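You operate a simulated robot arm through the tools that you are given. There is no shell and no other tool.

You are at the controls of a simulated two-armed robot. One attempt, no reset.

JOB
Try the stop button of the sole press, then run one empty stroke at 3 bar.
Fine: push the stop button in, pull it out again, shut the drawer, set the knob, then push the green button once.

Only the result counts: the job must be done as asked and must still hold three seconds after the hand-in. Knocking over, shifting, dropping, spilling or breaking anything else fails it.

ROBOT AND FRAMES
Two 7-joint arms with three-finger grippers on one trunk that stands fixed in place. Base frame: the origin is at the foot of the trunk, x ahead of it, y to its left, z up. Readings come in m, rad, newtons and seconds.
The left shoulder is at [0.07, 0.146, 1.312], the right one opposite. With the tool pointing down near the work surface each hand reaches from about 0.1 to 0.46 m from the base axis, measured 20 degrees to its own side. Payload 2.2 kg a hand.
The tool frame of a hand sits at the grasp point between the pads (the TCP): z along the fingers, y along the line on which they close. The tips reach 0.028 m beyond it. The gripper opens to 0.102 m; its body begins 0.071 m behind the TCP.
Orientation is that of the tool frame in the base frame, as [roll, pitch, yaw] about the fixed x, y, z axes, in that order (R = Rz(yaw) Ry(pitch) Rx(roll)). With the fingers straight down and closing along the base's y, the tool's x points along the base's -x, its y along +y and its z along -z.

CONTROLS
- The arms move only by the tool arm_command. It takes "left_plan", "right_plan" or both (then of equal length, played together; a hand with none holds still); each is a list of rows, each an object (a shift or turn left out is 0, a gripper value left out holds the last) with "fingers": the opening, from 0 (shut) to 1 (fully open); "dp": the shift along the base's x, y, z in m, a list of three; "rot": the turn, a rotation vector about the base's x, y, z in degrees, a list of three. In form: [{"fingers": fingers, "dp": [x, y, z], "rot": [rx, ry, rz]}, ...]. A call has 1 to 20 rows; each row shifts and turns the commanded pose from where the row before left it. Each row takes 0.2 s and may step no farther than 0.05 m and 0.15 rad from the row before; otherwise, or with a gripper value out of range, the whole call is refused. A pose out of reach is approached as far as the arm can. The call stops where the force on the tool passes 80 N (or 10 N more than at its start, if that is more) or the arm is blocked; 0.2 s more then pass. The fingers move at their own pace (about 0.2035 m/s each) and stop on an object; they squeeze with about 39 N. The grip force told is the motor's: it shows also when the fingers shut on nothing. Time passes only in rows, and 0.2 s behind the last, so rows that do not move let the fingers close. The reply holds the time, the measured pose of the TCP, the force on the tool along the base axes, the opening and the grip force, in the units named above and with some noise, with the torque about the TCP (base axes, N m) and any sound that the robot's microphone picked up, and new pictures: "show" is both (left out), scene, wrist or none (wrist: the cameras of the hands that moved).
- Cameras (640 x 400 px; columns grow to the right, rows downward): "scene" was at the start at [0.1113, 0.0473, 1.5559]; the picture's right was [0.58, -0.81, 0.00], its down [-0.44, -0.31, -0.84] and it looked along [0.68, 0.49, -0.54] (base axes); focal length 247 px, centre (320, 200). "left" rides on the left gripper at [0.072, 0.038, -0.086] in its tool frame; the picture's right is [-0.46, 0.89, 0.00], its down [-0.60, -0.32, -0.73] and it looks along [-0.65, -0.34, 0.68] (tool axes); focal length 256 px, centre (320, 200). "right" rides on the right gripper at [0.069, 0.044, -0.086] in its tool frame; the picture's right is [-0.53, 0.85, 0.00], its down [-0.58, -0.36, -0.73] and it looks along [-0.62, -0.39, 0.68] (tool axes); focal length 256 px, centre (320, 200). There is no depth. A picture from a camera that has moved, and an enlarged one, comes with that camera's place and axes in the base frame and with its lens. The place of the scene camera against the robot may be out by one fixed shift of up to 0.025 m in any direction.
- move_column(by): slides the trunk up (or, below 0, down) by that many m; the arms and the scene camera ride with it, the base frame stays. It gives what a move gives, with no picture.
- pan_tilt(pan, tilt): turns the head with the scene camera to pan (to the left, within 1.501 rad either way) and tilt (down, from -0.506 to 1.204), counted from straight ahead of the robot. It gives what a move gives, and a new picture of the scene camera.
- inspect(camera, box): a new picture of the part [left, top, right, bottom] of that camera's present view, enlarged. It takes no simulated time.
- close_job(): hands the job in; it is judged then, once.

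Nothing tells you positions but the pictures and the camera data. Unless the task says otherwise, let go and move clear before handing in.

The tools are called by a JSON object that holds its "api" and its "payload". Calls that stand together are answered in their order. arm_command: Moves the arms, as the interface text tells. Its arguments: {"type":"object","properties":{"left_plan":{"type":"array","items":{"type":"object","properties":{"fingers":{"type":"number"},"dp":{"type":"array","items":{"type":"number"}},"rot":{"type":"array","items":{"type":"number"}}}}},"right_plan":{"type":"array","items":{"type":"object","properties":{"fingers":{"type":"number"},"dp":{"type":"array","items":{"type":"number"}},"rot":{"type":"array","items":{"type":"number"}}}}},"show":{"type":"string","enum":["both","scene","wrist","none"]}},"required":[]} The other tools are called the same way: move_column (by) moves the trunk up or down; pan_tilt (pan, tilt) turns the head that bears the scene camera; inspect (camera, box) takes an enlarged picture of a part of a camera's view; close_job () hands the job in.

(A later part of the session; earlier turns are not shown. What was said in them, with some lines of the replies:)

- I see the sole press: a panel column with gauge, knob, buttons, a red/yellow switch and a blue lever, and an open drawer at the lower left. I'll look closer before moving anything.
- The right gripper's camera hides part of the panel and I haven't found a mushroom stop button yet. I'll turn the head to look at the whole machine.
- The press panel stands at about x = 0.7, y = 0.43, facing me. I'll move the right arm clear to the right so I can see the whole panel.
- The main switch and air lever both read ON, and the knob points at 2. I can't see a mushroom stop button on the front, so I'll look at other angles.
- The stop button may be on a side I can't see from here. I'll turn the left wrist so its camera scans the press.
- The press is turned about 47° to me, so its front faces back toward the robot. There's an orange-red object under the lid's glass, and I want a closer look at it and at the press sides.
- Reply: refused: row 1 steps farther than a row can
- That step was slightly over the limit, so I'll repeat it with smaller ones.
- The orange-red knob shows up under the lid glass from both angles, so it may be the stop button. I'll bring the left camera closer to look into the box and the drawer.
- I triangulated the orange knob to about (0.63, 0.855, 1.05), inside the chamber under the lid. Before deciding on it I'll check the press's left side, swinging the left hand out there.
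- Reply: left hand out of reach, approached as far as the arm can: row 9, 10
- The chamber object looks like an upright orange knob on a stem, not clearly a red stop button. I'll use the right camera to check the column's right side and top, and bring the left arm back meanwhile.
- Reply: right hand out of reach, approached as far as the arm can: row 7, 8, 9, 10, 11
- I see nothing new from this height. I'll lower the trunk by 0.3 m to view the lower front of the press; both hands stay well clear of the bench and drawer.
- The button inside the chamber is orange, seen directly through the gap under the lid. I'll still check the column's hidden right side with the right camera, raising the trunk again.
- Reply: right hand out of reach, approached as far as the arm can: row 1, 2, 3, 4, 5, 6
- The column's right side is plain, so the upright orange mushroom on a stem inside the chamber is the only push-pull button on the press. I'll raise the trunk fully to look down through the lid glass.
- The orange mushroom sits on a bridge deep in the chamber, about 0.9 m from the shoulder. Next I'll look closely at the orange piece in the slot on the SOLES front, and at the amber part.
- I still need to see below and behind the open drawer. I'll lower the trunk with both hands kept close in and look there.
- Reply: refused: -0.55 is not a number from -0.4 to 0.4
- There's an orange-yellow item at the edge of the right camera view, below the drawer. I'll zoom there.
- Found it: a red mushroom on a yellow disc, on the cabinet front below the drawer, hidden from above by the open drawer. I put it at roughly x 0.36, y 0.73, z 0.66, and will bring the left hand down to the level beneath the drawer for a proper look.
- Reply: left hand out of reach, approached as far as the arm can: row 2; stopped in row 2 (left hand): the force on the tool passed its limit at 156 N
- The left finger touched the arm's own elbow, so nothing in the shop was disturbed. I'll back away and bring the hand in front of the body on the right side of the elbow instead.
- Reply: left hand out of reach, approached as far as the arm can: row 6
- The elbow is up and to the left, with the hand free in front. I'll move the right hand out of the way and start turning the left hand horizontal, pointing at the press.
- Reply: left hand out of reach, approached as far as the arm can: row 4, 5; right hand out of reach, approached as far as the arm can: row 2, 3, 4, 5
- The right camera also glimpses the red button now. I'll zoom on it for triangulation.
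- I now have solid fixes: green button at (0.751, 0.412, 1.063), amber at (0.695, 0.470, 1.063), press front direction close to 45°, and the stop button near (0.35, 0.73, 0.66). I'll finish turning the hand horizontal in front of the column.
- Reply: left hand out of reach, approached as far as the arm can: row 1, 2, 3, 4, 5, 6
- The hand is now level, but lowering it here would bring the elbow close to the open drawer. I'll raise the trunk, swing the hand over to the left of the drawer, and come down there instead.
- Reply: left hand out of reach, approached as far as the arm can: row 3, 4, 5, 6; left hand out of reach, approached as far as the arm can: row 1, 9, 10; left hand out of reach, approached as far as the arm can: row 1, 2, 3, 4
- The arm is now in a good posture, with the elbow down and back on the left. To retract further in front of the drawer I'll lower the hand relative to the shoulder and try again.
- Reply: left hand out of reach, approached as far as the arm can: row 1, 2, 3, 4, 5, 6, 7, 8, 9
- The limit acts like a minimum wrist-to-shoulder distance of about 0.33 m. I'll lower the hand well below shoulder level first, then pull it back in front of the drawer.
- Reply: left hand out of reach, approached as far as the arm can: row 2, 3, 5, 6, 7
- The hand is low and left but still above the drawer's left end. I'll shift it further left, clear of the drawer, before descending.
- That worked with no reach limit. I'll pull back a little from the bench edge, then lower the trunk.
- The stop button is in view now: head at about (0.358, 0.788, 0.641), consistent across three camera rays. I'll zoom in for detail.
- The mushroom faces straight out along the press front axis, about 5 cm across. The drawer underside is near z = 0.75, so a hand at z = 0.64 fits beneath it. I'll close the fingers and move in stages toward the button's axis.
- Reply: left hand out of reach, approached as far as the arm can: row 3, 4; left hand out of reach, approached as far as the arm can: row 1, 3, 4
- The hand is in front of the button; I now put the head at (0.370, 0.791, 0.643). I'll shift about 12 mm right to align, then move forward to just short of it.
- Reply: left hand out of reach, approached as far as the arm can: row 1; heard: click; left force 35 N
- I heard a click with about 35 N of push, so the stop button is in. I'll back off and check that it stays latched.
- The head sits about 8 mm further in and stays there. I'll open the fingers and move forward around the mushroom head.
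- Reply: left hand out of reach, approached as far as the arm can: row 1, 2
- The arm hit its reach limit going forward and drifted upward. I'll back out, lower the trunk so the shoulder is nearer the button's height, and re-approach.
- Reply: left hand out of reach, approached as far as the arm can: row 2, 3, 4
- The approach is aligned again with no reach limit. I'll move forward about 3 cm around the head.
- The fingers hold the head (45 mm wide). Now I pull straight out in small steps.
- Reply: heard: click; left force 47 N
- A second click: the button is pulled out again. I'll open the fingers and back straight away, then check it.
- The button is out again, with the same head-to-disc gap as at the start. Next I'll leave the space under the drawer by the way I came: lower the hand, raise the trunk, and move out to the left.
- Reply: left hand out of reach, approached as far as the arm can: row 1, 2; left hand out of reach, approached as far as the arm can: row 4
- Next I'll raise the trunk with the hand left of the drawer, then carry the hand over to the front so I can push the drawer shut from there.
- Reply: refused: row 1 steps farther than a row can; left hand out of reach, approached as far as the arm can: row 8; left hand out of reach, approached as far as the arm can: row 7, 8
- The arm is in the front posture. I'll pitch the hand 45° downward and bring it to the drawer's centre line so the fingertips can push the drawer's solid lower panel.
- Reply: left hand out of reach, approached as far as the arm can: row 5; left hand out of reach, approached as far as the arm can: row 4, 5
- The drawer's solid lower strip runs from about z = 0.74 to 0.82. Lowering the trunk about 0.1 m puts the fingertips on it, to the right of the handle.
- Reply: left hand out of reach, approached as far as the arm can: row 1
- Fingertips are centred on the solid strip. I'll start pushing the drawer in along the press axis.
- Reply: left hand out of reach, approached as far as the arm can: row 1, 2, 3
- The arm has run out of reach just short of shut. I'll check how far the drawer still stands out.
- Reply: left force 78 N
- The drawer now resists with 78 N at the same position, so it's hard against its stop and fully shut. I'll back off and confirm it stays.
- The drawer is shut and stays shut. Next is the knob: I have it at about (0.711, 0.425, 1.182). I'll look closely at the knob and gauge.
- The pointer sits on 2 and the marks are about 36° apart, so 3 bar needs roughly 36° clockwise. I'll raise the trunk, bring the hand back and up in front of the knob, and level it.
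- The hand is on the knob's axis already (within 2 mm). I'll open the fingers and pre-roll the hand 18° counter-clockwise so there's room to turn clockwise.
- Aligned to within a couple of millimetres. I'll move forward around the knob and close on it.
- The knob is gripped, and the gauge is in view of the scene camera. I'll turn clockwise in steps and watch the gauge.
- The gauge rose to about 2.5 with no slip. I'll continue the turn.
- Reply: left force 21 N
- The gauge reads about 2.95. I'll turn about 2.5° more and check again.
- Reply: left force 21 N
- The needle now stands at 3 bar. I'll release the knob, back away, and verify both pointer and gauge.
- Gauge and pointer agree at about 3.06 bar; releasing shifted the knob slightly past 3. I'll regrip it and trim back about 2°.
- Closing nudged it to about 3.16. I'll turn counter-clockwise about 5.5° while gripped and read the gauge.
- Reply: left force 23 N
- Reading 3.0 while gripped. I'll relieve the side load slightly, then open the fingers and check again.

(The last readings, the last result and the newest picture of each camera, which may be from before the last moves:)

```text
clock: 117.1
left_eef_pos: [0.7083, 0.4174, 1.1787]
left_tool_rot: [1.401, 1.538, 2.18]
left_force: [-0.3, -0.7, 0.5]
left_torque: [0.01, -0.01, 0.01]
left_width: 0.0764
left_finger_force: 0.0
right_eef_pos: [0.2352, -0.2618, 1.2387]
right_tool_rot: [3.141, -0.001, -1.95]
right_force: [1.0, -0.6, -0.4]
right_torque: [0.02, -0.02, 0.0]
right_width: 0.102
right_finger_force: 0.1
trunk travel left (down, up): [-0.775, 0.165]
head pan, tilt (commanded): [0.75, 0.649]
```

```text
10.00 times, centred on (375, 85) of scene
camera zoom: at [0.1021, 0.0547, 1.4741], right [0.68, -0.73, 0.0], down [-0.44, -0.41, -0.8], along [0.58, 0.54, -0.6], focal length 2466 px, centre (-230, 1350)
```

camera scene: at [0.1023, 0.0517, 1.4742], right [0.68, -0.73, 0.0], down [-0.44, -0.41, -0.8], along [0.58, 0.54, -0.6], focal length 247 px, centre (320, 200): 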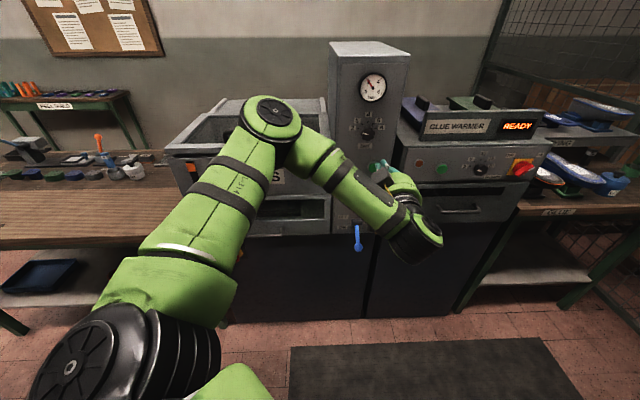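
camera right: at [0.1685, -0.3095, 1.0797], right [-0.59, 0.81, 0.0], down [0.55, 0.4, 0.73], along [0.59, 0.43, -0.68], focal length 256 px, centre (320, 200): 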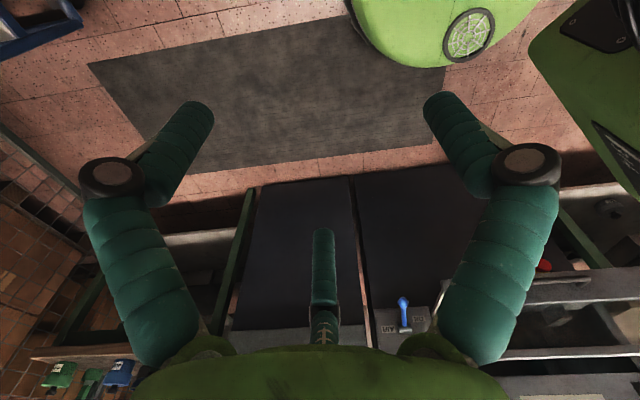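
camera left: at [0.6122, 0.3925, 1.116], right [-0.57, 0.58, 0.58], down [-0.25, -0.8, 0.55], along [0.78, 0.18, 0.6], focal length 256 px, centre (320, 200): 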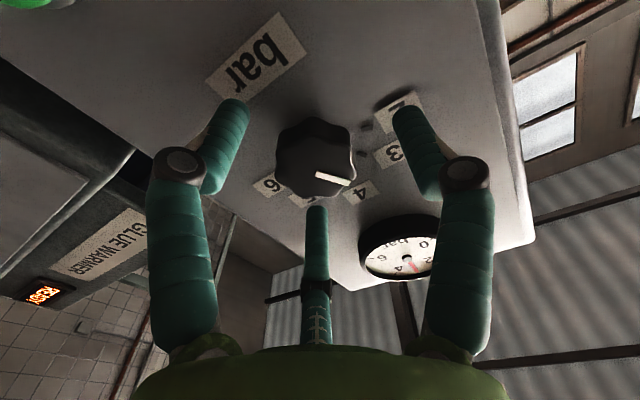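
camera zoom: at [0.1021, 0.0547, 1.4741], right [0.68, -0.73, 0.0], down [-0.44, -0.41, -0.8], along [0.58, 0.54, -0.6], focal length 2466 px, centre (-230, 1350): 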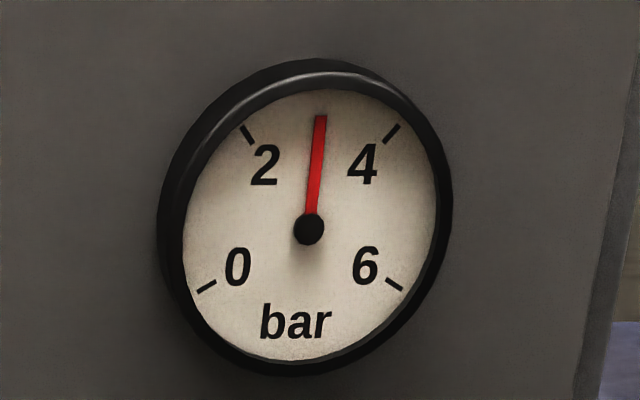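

The knob reads 3 bar (about 2.98) with the fingers open. I'll back straight out, close the fingers and move in front of the green button.

{"api": "arm_command", "payload": {"left_plan": [{"dp": [-0.02, -0.02, 0]}, {"dp": [-0.033, -0.033, 0]}, {"dp": [-0.033, -0.033, 0]}, {"fingers": 0, "dp": [0.012, -0.012, -0.04]}, {"dp": [0.012, -0.012, -0.04]}, {"dp": [0.0, 0.0, -0.036]}], "show": "both"}}

{"api": "inspect", "payload": {"camera": "scene", "box": [340, 60, 410, 150]}}

```text
clock: 118.5
left_eef_pos: [0.6459, 0.305, 1.0612]
left_tool_rot: [1.403, 1.537, 2.181]
left_force: [0.3, 0.2, 0.5]
left_torque: [-0.01, 0.01, -0.02]
left_width: 0.0019
left_finger_force: 31.5
right_eef_pos: [0.2353, -0.2622, 1.2388]
right_tool_rot: [-3.141, -0.001, -1.951]
right_force: [-0.5, 0.1, -0.3]
right_torque: [-0.01, 0.01, -0.02]
right_width: 0.102
right_finger_force: 0.1
trunk travel left (down, up): [-0.775, 0.165]
head pan, tilt (commanded): [0.75, 0.649]
camera scene: at [0.102, 0.0548, 1.4742], right [0.68, -0.73, 0.0], down [-0.44, -0.41, -0.8], along [0.58, 0.54, -0.6], focal length 247 px, centre (320, 200)
camera left: at [0.5562, 0.2754, 0.9909], right [-0.61, 0.62, 0.49], down [-0.29, -0.76, 0.59], along [0.74, 0.22, 0.64], focal length 256 px, centre (320, 200)
```

scene: 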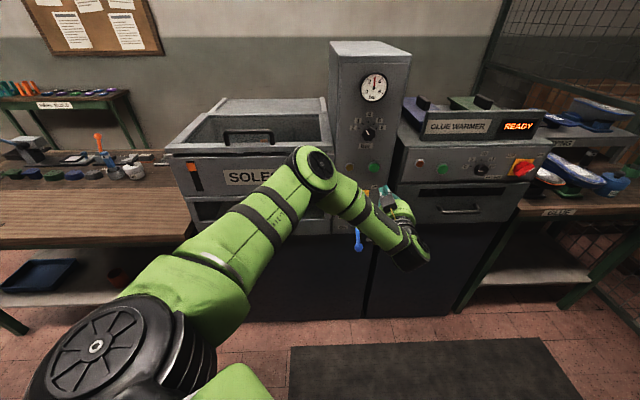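
left: 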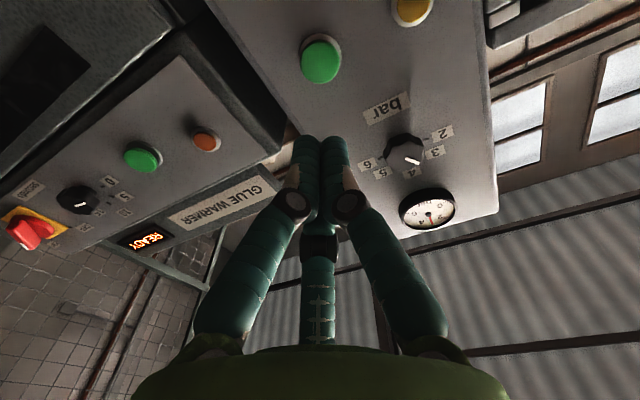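

```text
4.44 times, centred on (375, 105) of scene
camera zoom: at [0.102, 0.0548, 1.4742], right [0.68, -0.73, 0.0], down [-0.44, -0.41, -0.8], along [0.58, 0.54, -0.6], focal length 1096 px, centre (76, 622)
```

zoom: 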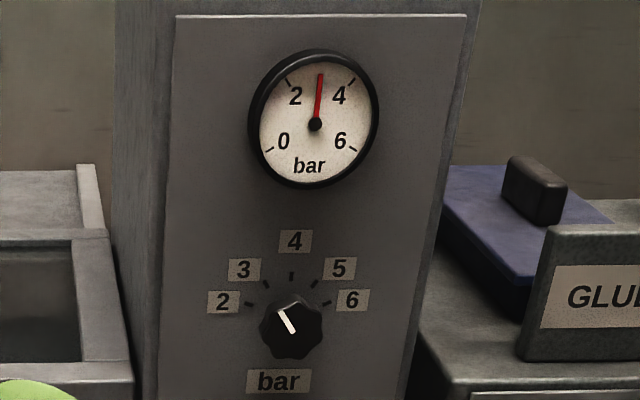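

Gauge and knob both read 3 bar. The hand is aligned with the green button to within 4 mm, so I'll move up close to it.

{"api": "arm_command", "payload": {"left_plan": [{"dp": [0.026, 0.03, 0]}, {"dp": [0.028, 0.028, 0]}, {"dp": [0.014, 0.014, 0]}], "show": "wrist"}}

{"api": "inspect", "payload": {"camera": "left", "box": [200, 40, 440, 220]}}

```text
clock: 119.3
left_eef_pos: [0.7139, 0.3786, 1.0621]
left_tool_rot: [1.412, 1.534, 2.191]
left_force: [-0.5, 0.6, -0.4]
left_torque: [0.0, 0.0, 0.01]
left_width: 0.002
left_finger_force: 31.2
right_eef_pos: [0.235, -0.2622, 1.2387]
right_tool_rot: [3.14, 0.0, -1.949]
right_force: [0.4, -1.0, -0.1]
right_torque: [0.0, 0.01, -0.01]
right_width: 0.1019
right_finger_force: 0.1
trunk travel left (down, up): [-0.775, 0.165]
head pan, tilt (commanded): [0.75, 0.649]
camera left: at [0.6239, 0.3483, 0.9919], right [-0.61, 0.62, 0.49], down [-0.29, -0.76, 0.59], along [0.74, 0.22, 0.64], focal length 256 px, centre (320, 200)
```

left: 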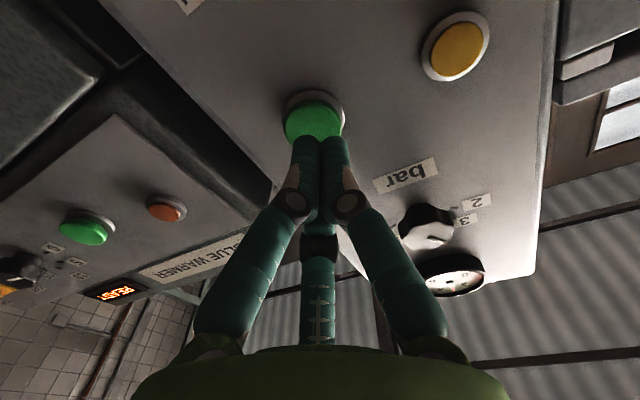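

```text
2.22 times, centred on (320, 130) of left
camera zoom: at [0.6239, 0.3483, 0.9919], right [-0.61, 0.62, 0.49], down [-0.29, -0.76, 0.59], along [0.74, 0.22, 0.64], focal length 569 px, centre (320, 356)
```

zoom: 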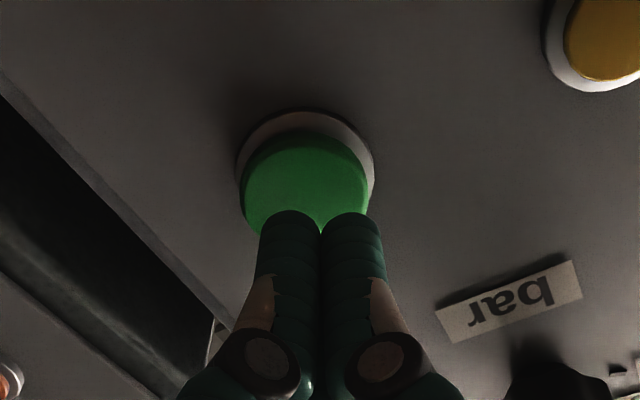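

{"api": "arm_command", "payload": {"left_plan": [{"dp": [0.0065, 0.0015, -0.0015]}, {"dp": [0.004, 0.004, 0]}, {"dp": [0.003, 0.003, 0]}], "show": "wrist"}}

```text
clock: 120.1
left_eef_pos: [0.728, 0.388, 1.0621]
left_tool_rot: [1.424, 1.536, 2.202]
left_force: [0.1, -0.7, 0.4]
left_torque: [-0.01, 0.03, 0.01]
left_width: 0.002
left_finger_force: 31.7
right_eef_pos: [0.2344, -0.2616, 1.238]
right_tool_rot: [3.141, 0.001, -1.95]
right_force: [0.5, 0.2, -0.6]
right_torque: [0.04, -0.04, 0.0]
right_width: 0.1021
right_finger_force: 0.2
trunk travel left (down, up): [-0.775, 0.165]
head pan, tilt (commanded): [0.75, 0.649]
camera left: at [0.6375, 0.3565, 0.9908], right [-0.61, 0.62, 0.5], down [-0.29, -0.76, 0.59], along [0.74, 0.22, 0.64], focal length 256 px, centre (320, 200)
```

left: 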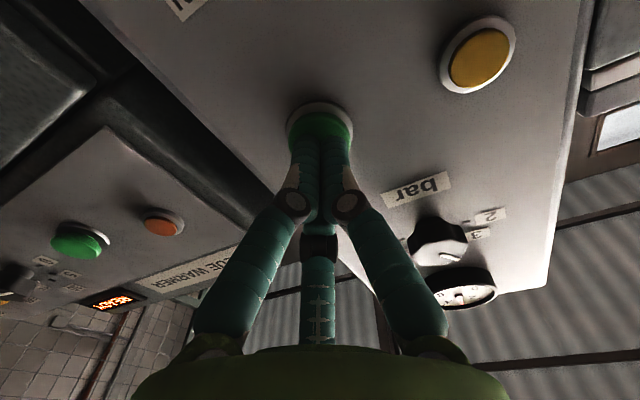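

{"api": "arm_command", "payload": {"left_plan": [{"dp": [0.004, 0.004, 0]}, {"dp": [0.003, 0.003, 0]}], "show": "wrist"}}

```text
clock: 120.7
left_eef_pos: [0.7324, 0.3922, 1.0607]
left_tool_rot: [1.423, 1.535, 2.199]
left_force: [-5.6, -4.4, -1.2]
left_torque: [-0.06, 0.02, 0.08]
left_width: 0.0059
left_finger_force: 31.9
right_eef_pos: [0.2334, -0.2634, 1.2392]
right_tool_rot: [3.141, 0.002, -1.95]
right_force: [-0.1, 0.3, -0.9]
right_torque: [-0.01, 0.03, 0.02]
right_width: 0.1022
right_finger_force: 0.0
trunk travel left (down, up): [-0.775, 0.165]
head pan, tilt (commanded): [0.75, 0.649]
heard: click
camera left: at [0.6428, 0.362, 0.9908], right [-0.61, 0.62, 0.5], down [-0.29, -0.76, 0.59], along [0.74, 0.22, 0.64], focal length 256 px, centre (320, 200)
```

left: 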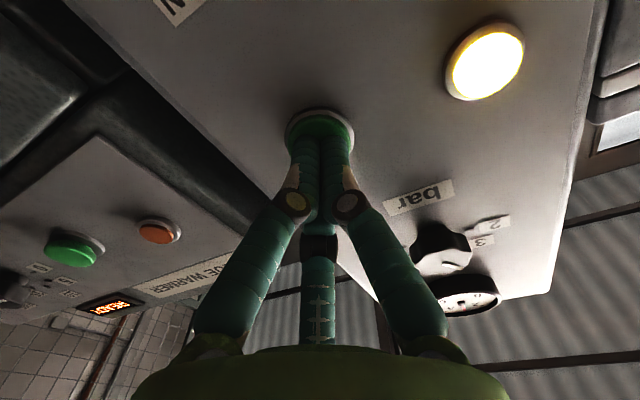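

A click, and the amber lamp lit up: the press is running its stroke. I'll back straight away from the button.

{"api": "arm_command", "payload": {"left_plan": [{"dp": [-0.02, -0.02, 0]}, {"dp": [-0.033, -0.033, 0]}, {"dp": [-0.033, -0.033, 0]}, {"dp": [-0.03, -0.03, 0]}, {}], "show": "both"}}

{"api": "inspect", "payload": {"camera": "scene", "box": [160, 60, 420, 260]}}

```text
clock: 121.9
left_eef_pos: [0.6175, 0.2767, 1.0603]
left_tool_rot: [1.407, 1.536, 2.187]
left_force: [-0.8, 0.4, -0.6]
left_torque: [0.03, 0.01, -0.01]
left_width: 0.0021
left_finger_force: 31.2
right_eef_pos: [0.2329, -0.2625, 1.2392]
right_tool_rot: [3.141, 0.0, -1.949]
right_force: [0.4, 0.2, -0.3]
right_torque: [-0.04, 0.03, -0.02]
right_width: 0.1021
right_finger_force: 0.1
trunk travel left (down, up): [-0.775, 0.165]
head pan, tilt (commanded): [0.75, 0.649]
camera scene: at [0.1023, 0.0551, 1.4741], right [0.68, -0.73, 0.0], down [-0.44, -0.41, -0.8], along [0.58, 0.54, -0.6], focal length 247 px, centre (320, 200)
camera left: at [0.5275, 0.2465, 0.9891], right [-0.61, 0.62, 0.49], down [-0.29, -0.76, 0.59], along [0.74, 0.22, 0.64], focal length 256 px, centre (320, 200)
```

scene: 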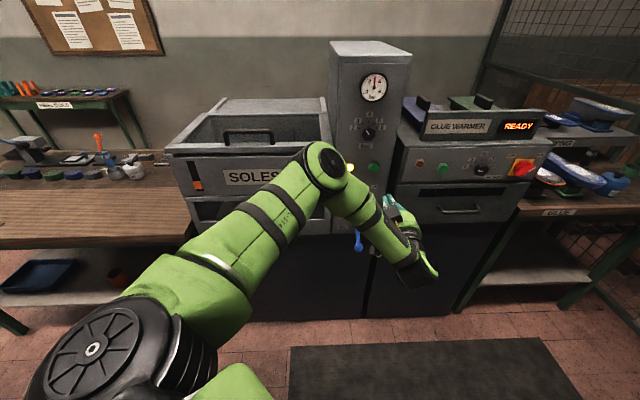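
left: 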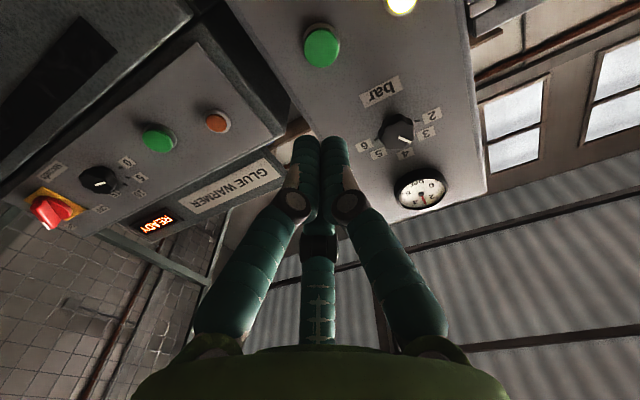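

```text
2.00 times, centred on (290, 160) of scene
camera zoom: at [0.1023, 0.0551, 1.4741], right [0.68, -0.73, 0.0], down [-0.44, -0.41, -0.8], along [0.58, 0.54, -0.6], focal length 493 px, centre (380, 280)
```

zoom: 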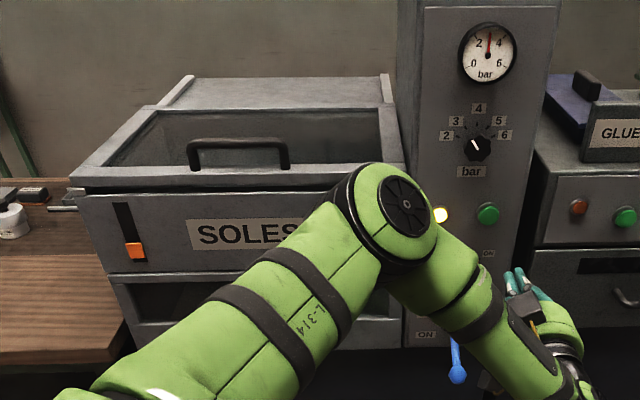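

The orange indicator has dropped in its slot, so the ram is down mid-stroke. I'll wait for the stroke to finish.

{"api": "arm_command", "payload": {"left_plan": [{}, {}, {}, {}, {}, {}, {}, {}, {}, {}], "show": "none"}}

{"api": "inspect", "payload": {"camera": "scene", "box": [160, 60, 420, 260]}}

```text
clock: 124.1
left_eef_pos: [0.618, 0.2775, 1.0601]
left_tool_rot: [1.416, 1.537, 2.194]
left_force: [0.2, 0.4, 0.3]
left_torque: [-0.01, -0.01, 0.0]
left_width: 0.0022
left_finger_force: 31.5
right_eef_pos: [0.2353, -0.2636, 1.2393]
right_tool_rot: [3.139, 0.001, -1.949]
right_force: [0.4, 0.3, -0.2]
right_torque: [0.03, 0.02, 0.01]
right_width: 0.1022
right_finger_force: 0.0
trunk travel left (down, up): [-0.775, 0.165]
head pan, tilt (commanded): [0.75, 0.649]
```

```text
2.00 times, centred on (290, 160) of scene
camera zoom: at [0.1022, 0.0547, 1.4741], right [0.68, -0.73, 0.0], down [-0.44, -0.41, -0.8], along [0.58, 0.54, -0.6], focal length 493 px, centre (380, 280)
```

zoom: 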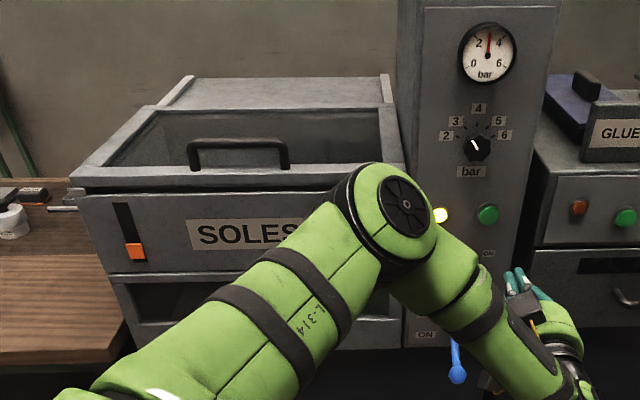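

{"api": "arm_command", "payload": {"left_plan": [{}, {}, {}, {}, {}, {}, {}, {}, {}, {}, {}, {}, {}, {}, {}, {}, {}, {}, {}, {}], "show": "none"}}

{"api": "inspect", "payload": {"camera": "scene", "box": [160, 60, 420, 260]}}

```text
clock: 128.3
left_eef_pos: [0.618, 0.277, 1.0592]
left_tool_rot: [1.415, 1.536, 2.193]
left_force: [0.6, -0.1, -0.4]
left_torque: [-0.03, 0.02, 0.01]
left_width: 0.0021
left_finger_force: 31.2
right_eef_pos: [0.2357, -0.2614, 1.2387]
right_tool_rot: [3.139, 0.002, -1.949]
right_force: [-0.6, 0.3, -0.1]
right_torque: [-0.03, -0.03, 0.01]
right_width: 0.102
right_finger_force: 0.0
trunk travel left (down, up): [-0.775, 0.165]
head pan, tilt (commanded): [0.75, 0.649]
```

```text
2.00 times, centred on (290, 160) of scene
camera zoom: at [0.1022, 0.0547, 1.4741], right [0.68, -0.73, 0.0], down [-0.44, -0.41, -0.8], along [0.58, 0.54, -0.6], focal length 493 px, centre (380, 280)
```

zoom: 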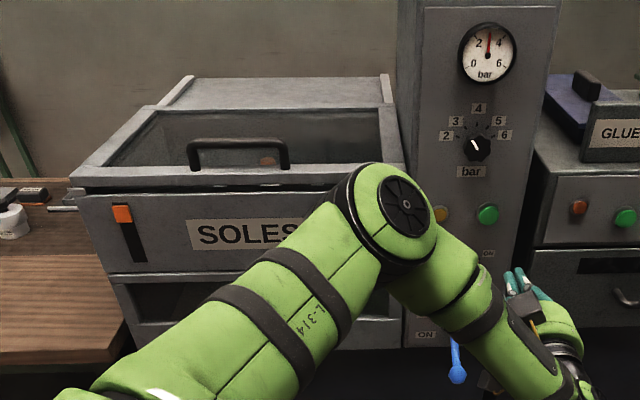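

The stroke is complete: the indicator is back up, the lamp is off, and the ram is up again. I'll move the arm clear and do a last check on drawer, stop button, knob and switches.

{"api": "arm_command", "payload": {"left_plan": [{"dp": [0.0, -0.03, 0.035]}, {"dp": [0.0, -0.03, 0.035]}, {"dp": [-0.02, -0.02, 0.035]}, {"dp": [-0.02, -0.02, 0.035]}, {"dp": [-0.02, -0.01, 0.035]}, {"dp": [-0.02, -0.01, 0.035]}], "show": "scene"}}

{"api": "pan_tilt", "payload": {"pan": 0.8, "tilt": 0.75}}

{"api": "inspect", "payload": {"camera": "scene", "box": [140, 20, 420, 260]}}

```text
clock: 129.7
left_eef_pos: [0.5349, 0.1565, 1.2713]
left_tool_rot: [1.389, 1.535, 2.168]
left_force: [-0.3, 0.2, -0.3]
left_torque: [0.0, -0.03, -0.01]
left_width: 0.0021
left_finger_force: 31.6
right_eef_pos: [0.2331, -0.2626, 1.2375]
right_tool_rot: [3.142, 0.002, -1.949]
right_force: [-0.4, -0.1, -0.1]
right_torque: [0.02, -0.03, 0.03]
right_width: 0.102
right_finger_force: 0.1
trunk travel left (down, up): [-0.775, 0.165]
head pan, tilt (commanded): [0.75, 0.649]
camera scene: at [0.0998, 0.0544, 1.4743], right [0.68, -0.73, 0.0], down [-0.44, -0.41, -0.8], along [0.58, 0.54, -0.6], focal length 247 px, centre (320, 200)
```

scene: 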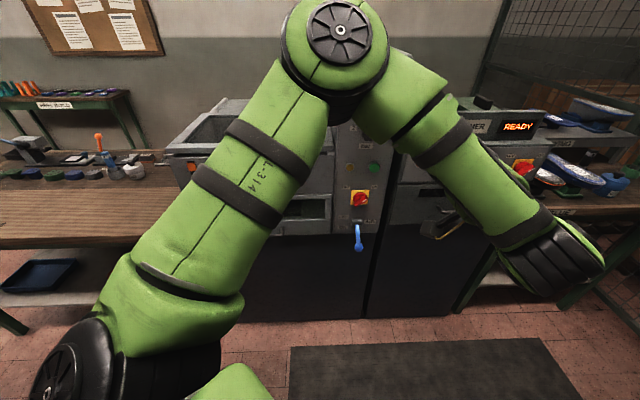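

```text
clock: 130.4
left_eef_pos: [0.5371, 0.1557, 1.2728]
left_tool_rot: [1.403, 1.535, 2.183]
left_force: [-0.1, 0.9, 0.5]
left_torque: [0.03, 0.02, 0.02]
left_width: 0.0021
left_finger_force: 31.2
right_eef_pos: [0.2343, -0.2625, 1.2384]
right_tool_rot: [3.141, -0.001, -1.951]
right_force: [0.0, 0.4, -0.2]
right_torque: [-0.01, 0.01, -0.01]
right_width: 0.1019
right_finger_force: 0.0
trunk travel left (down, up): [-0.775, 0.165]
head pan, tilt (commanded): [0.799, 0.75]
camera scene: at [0.0961, 0.0548, 1.4656], right [0.72, -0.7, 0.0], down [-0.48, -0.49, -0.73], along [0.51, 0.52, -0.68], focal length 247 px, centre (320, 200)
```

scene: 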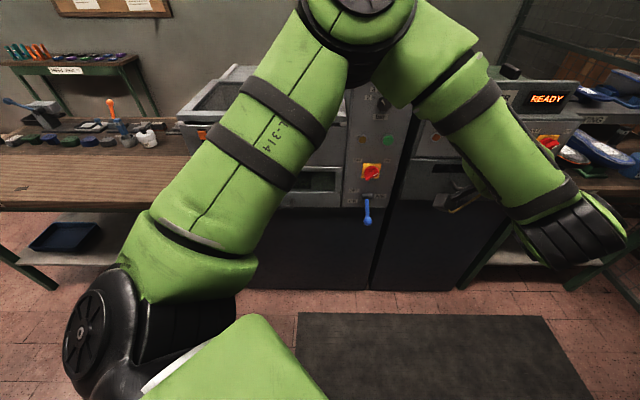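

```text
1.67 times, centred on (280, 140) of scene
camera zoom: at [0.0961, 0.0548, 1.4656], right [0.72, -0.7, 0.0], down [-0.48, -0.49, -0.73], along [0.51, 0.52, -0.68], focal length 411 px, centre (387, 300)
```

zoom: 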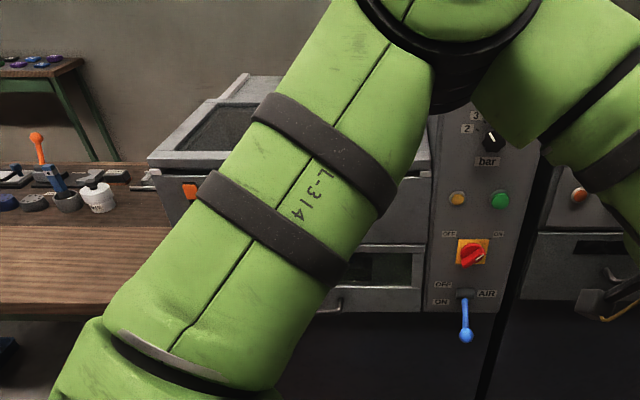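

{"api": "inspect", "payload": {"camera": "right", "box": [0, 0, 640, 400]}}

{"api": "inspect", "payload": {"camera": "left", "box": [0, 0, 640, 400]}}

```text
1.00 times, centred on (320, 200) of right (not enlarged: the box is as wide or as high as the picture)
camera zoom: at [0.1686, -0.31, 1.3244], right [-0.59, 0.81, 0.0], down [0.55, 0.4, 0.73], along [0.59, 0.43, -0.68], focal length 256 px, centre (320, 200)
```

zoom: 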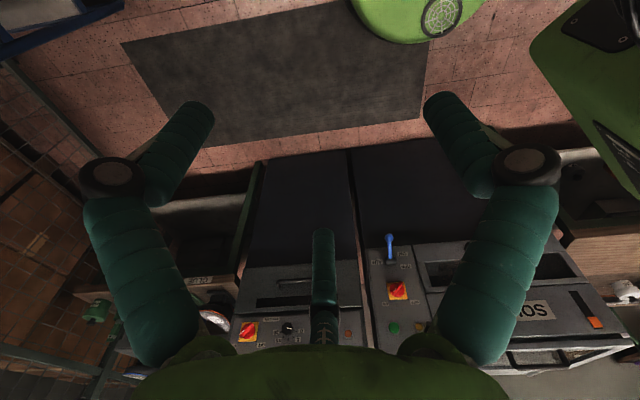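

```text
1.00 times, centred on (320, 200) of left (not enlarged: the box is as wide or as high as the picture)
camera zoom: at [0.4476, 0.1252, 1.2005], right [-0.61, 0.62, 0.49], down [-0.29, -0.76, 0.59], along [0.74, 0.22, 0.64], focal length 256 px, centre (320, 200)
```

zoom: 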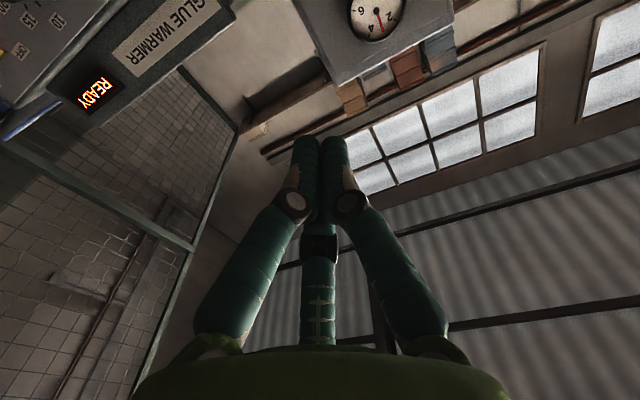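

{"api": "arm_command", "payload": {"right_plan": [{"rot": [0, 0, 7]}, {"rot": [0, 0, 7]}, {"rot": [0, 0, 7]}], "show": "wrist"}}

{"api": "inspect", "payload": {"camera": "right", "box": [320, 130, 520, 330]}}

```text
clock: 131.2
left_eef_pos: [0.5383, 0.1573, 1.2723]
left_tool_rot: [1.434, 1.535, 2.213]
left_force: [0.3, 0.0, 1.0]
left_torque: [-0.02, 0.0, 0.0]
left_width: 0.0021
left_finger_force: 31.8
right_eef_pos: [0.2164, -0.2204, 1.2274]
right_tool_rot: [3.141, 0.002, -1.585]
right_force: [-0.1, -1.0, 0.0]
right_torque: [-0.01, -0.02, 0.01]
right_width: 0.102
right_finger_force: 0.1
right hand out of reach, approached as far as the arm can: row 1, 2, 3
trunk travel left (down, up): [-0.775, 0.165]
head pan, tilt (commanded): [0.799, 0.75]
camera right: at [0.1712, -0.2892, 1.314], right [-0.84, 0.55, 0.0], down [0.37, 0.57, 0.73], along [0.4, 0.61, -0.68], focal length 256 px, centre (320, 200)
```

right: 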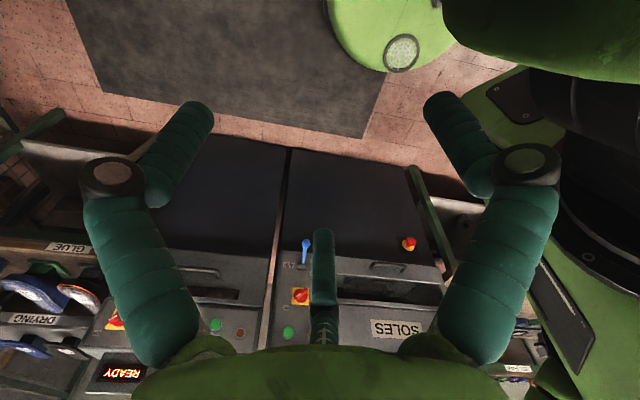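

```text
2.00 times, centred on (420, 230) of right
camera zoom: at [0.1712, -0.2892, 1.314], right [-0.84, 0.55, 0.0], down [0.37, 0.57, 0.73], along [0.4, 0.61, -0.68], focal length 512 px, centre (120, 140)
```

zoom: 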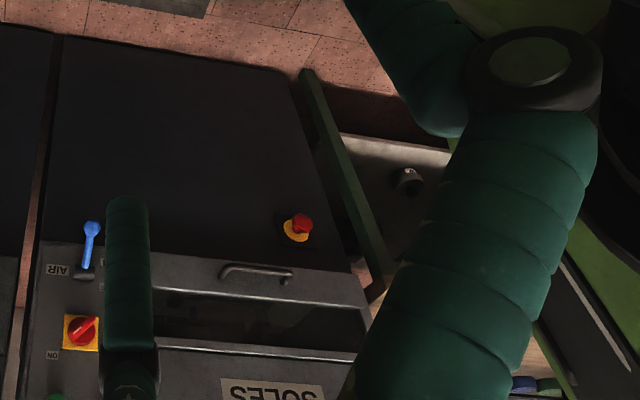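

{"api": "inspect", "payload": {"camera": "right", "box": [385, 220, 435, 270]}}

{"api": "inspect", "payload": {"camera": "right", "box": [270, 220, 460, 345]}}

```text
8.00 times, centred on (410, 245) of right
camera zoom: at [0.1712, -0.2892, 1.314], right [-0.84, 0.55, 0.0], down [0.37, 0.57, 0.73], along [0.4, 0.61, -0.68], focal length 2048 px, centre (-400, -160)
```

zoom: 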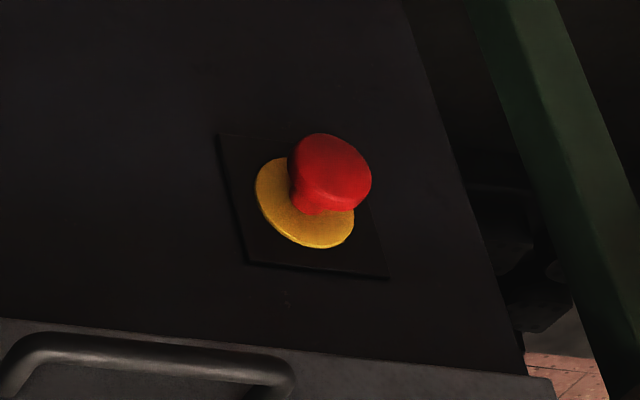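

```text
3.20 times, centred on (365, 282) of right
camera zoom: at [0.1712, -0.2892, 1.314], right [-0.84, 0.55, 0.0], down [0.37, 0.57, 0.73], along [0.4, 0.61, -0.68], focal length 819 px, centre (176, -64)
```

zoom: 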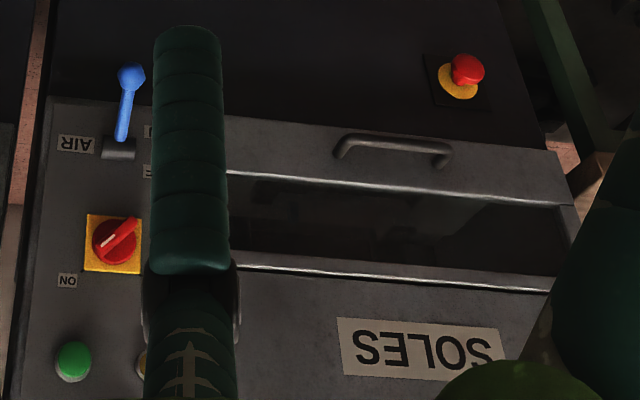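

The stop button is out, the drawer is shut, and the isolator and air are still on. The knob stands at 3 bar, one stroke has finished, and both hands are clear, so I'm handing in.

{"api": "close_job", "payload": {}}

```text
The job is handed in.
```

The stop button was tested and the press ran one empty stroke at 3 bar. I've handed the job in, but it hasn't returned a verdict yet.

1. **Stop button:** it was on the cabinet front below the drawer, hidden while the drawer stood open. I pushed it in and pulled it out again, with a click each way. It was still out at the last check.
2. **Drawer:** I pushed it hard against its stop, and it stayed shut after I backed away.
3. **Knob:** it is set to 3 bar; I read the gauge at about 2.98. The first setting ended slightly high (about 3.06), so I gripped the knob again and trimmed it.
4. **Green button:** I pushed it once. The lamp lit, the ram went down and came back up, and the lamp went out.

While I was moving the left hand early on, a finger bumped the robot's own arm, and that move stopped at the force limit. The pictures show nothing in the shop knocked over or moved. The main switch and the air lever are still ON, and both hands are clear of the press.
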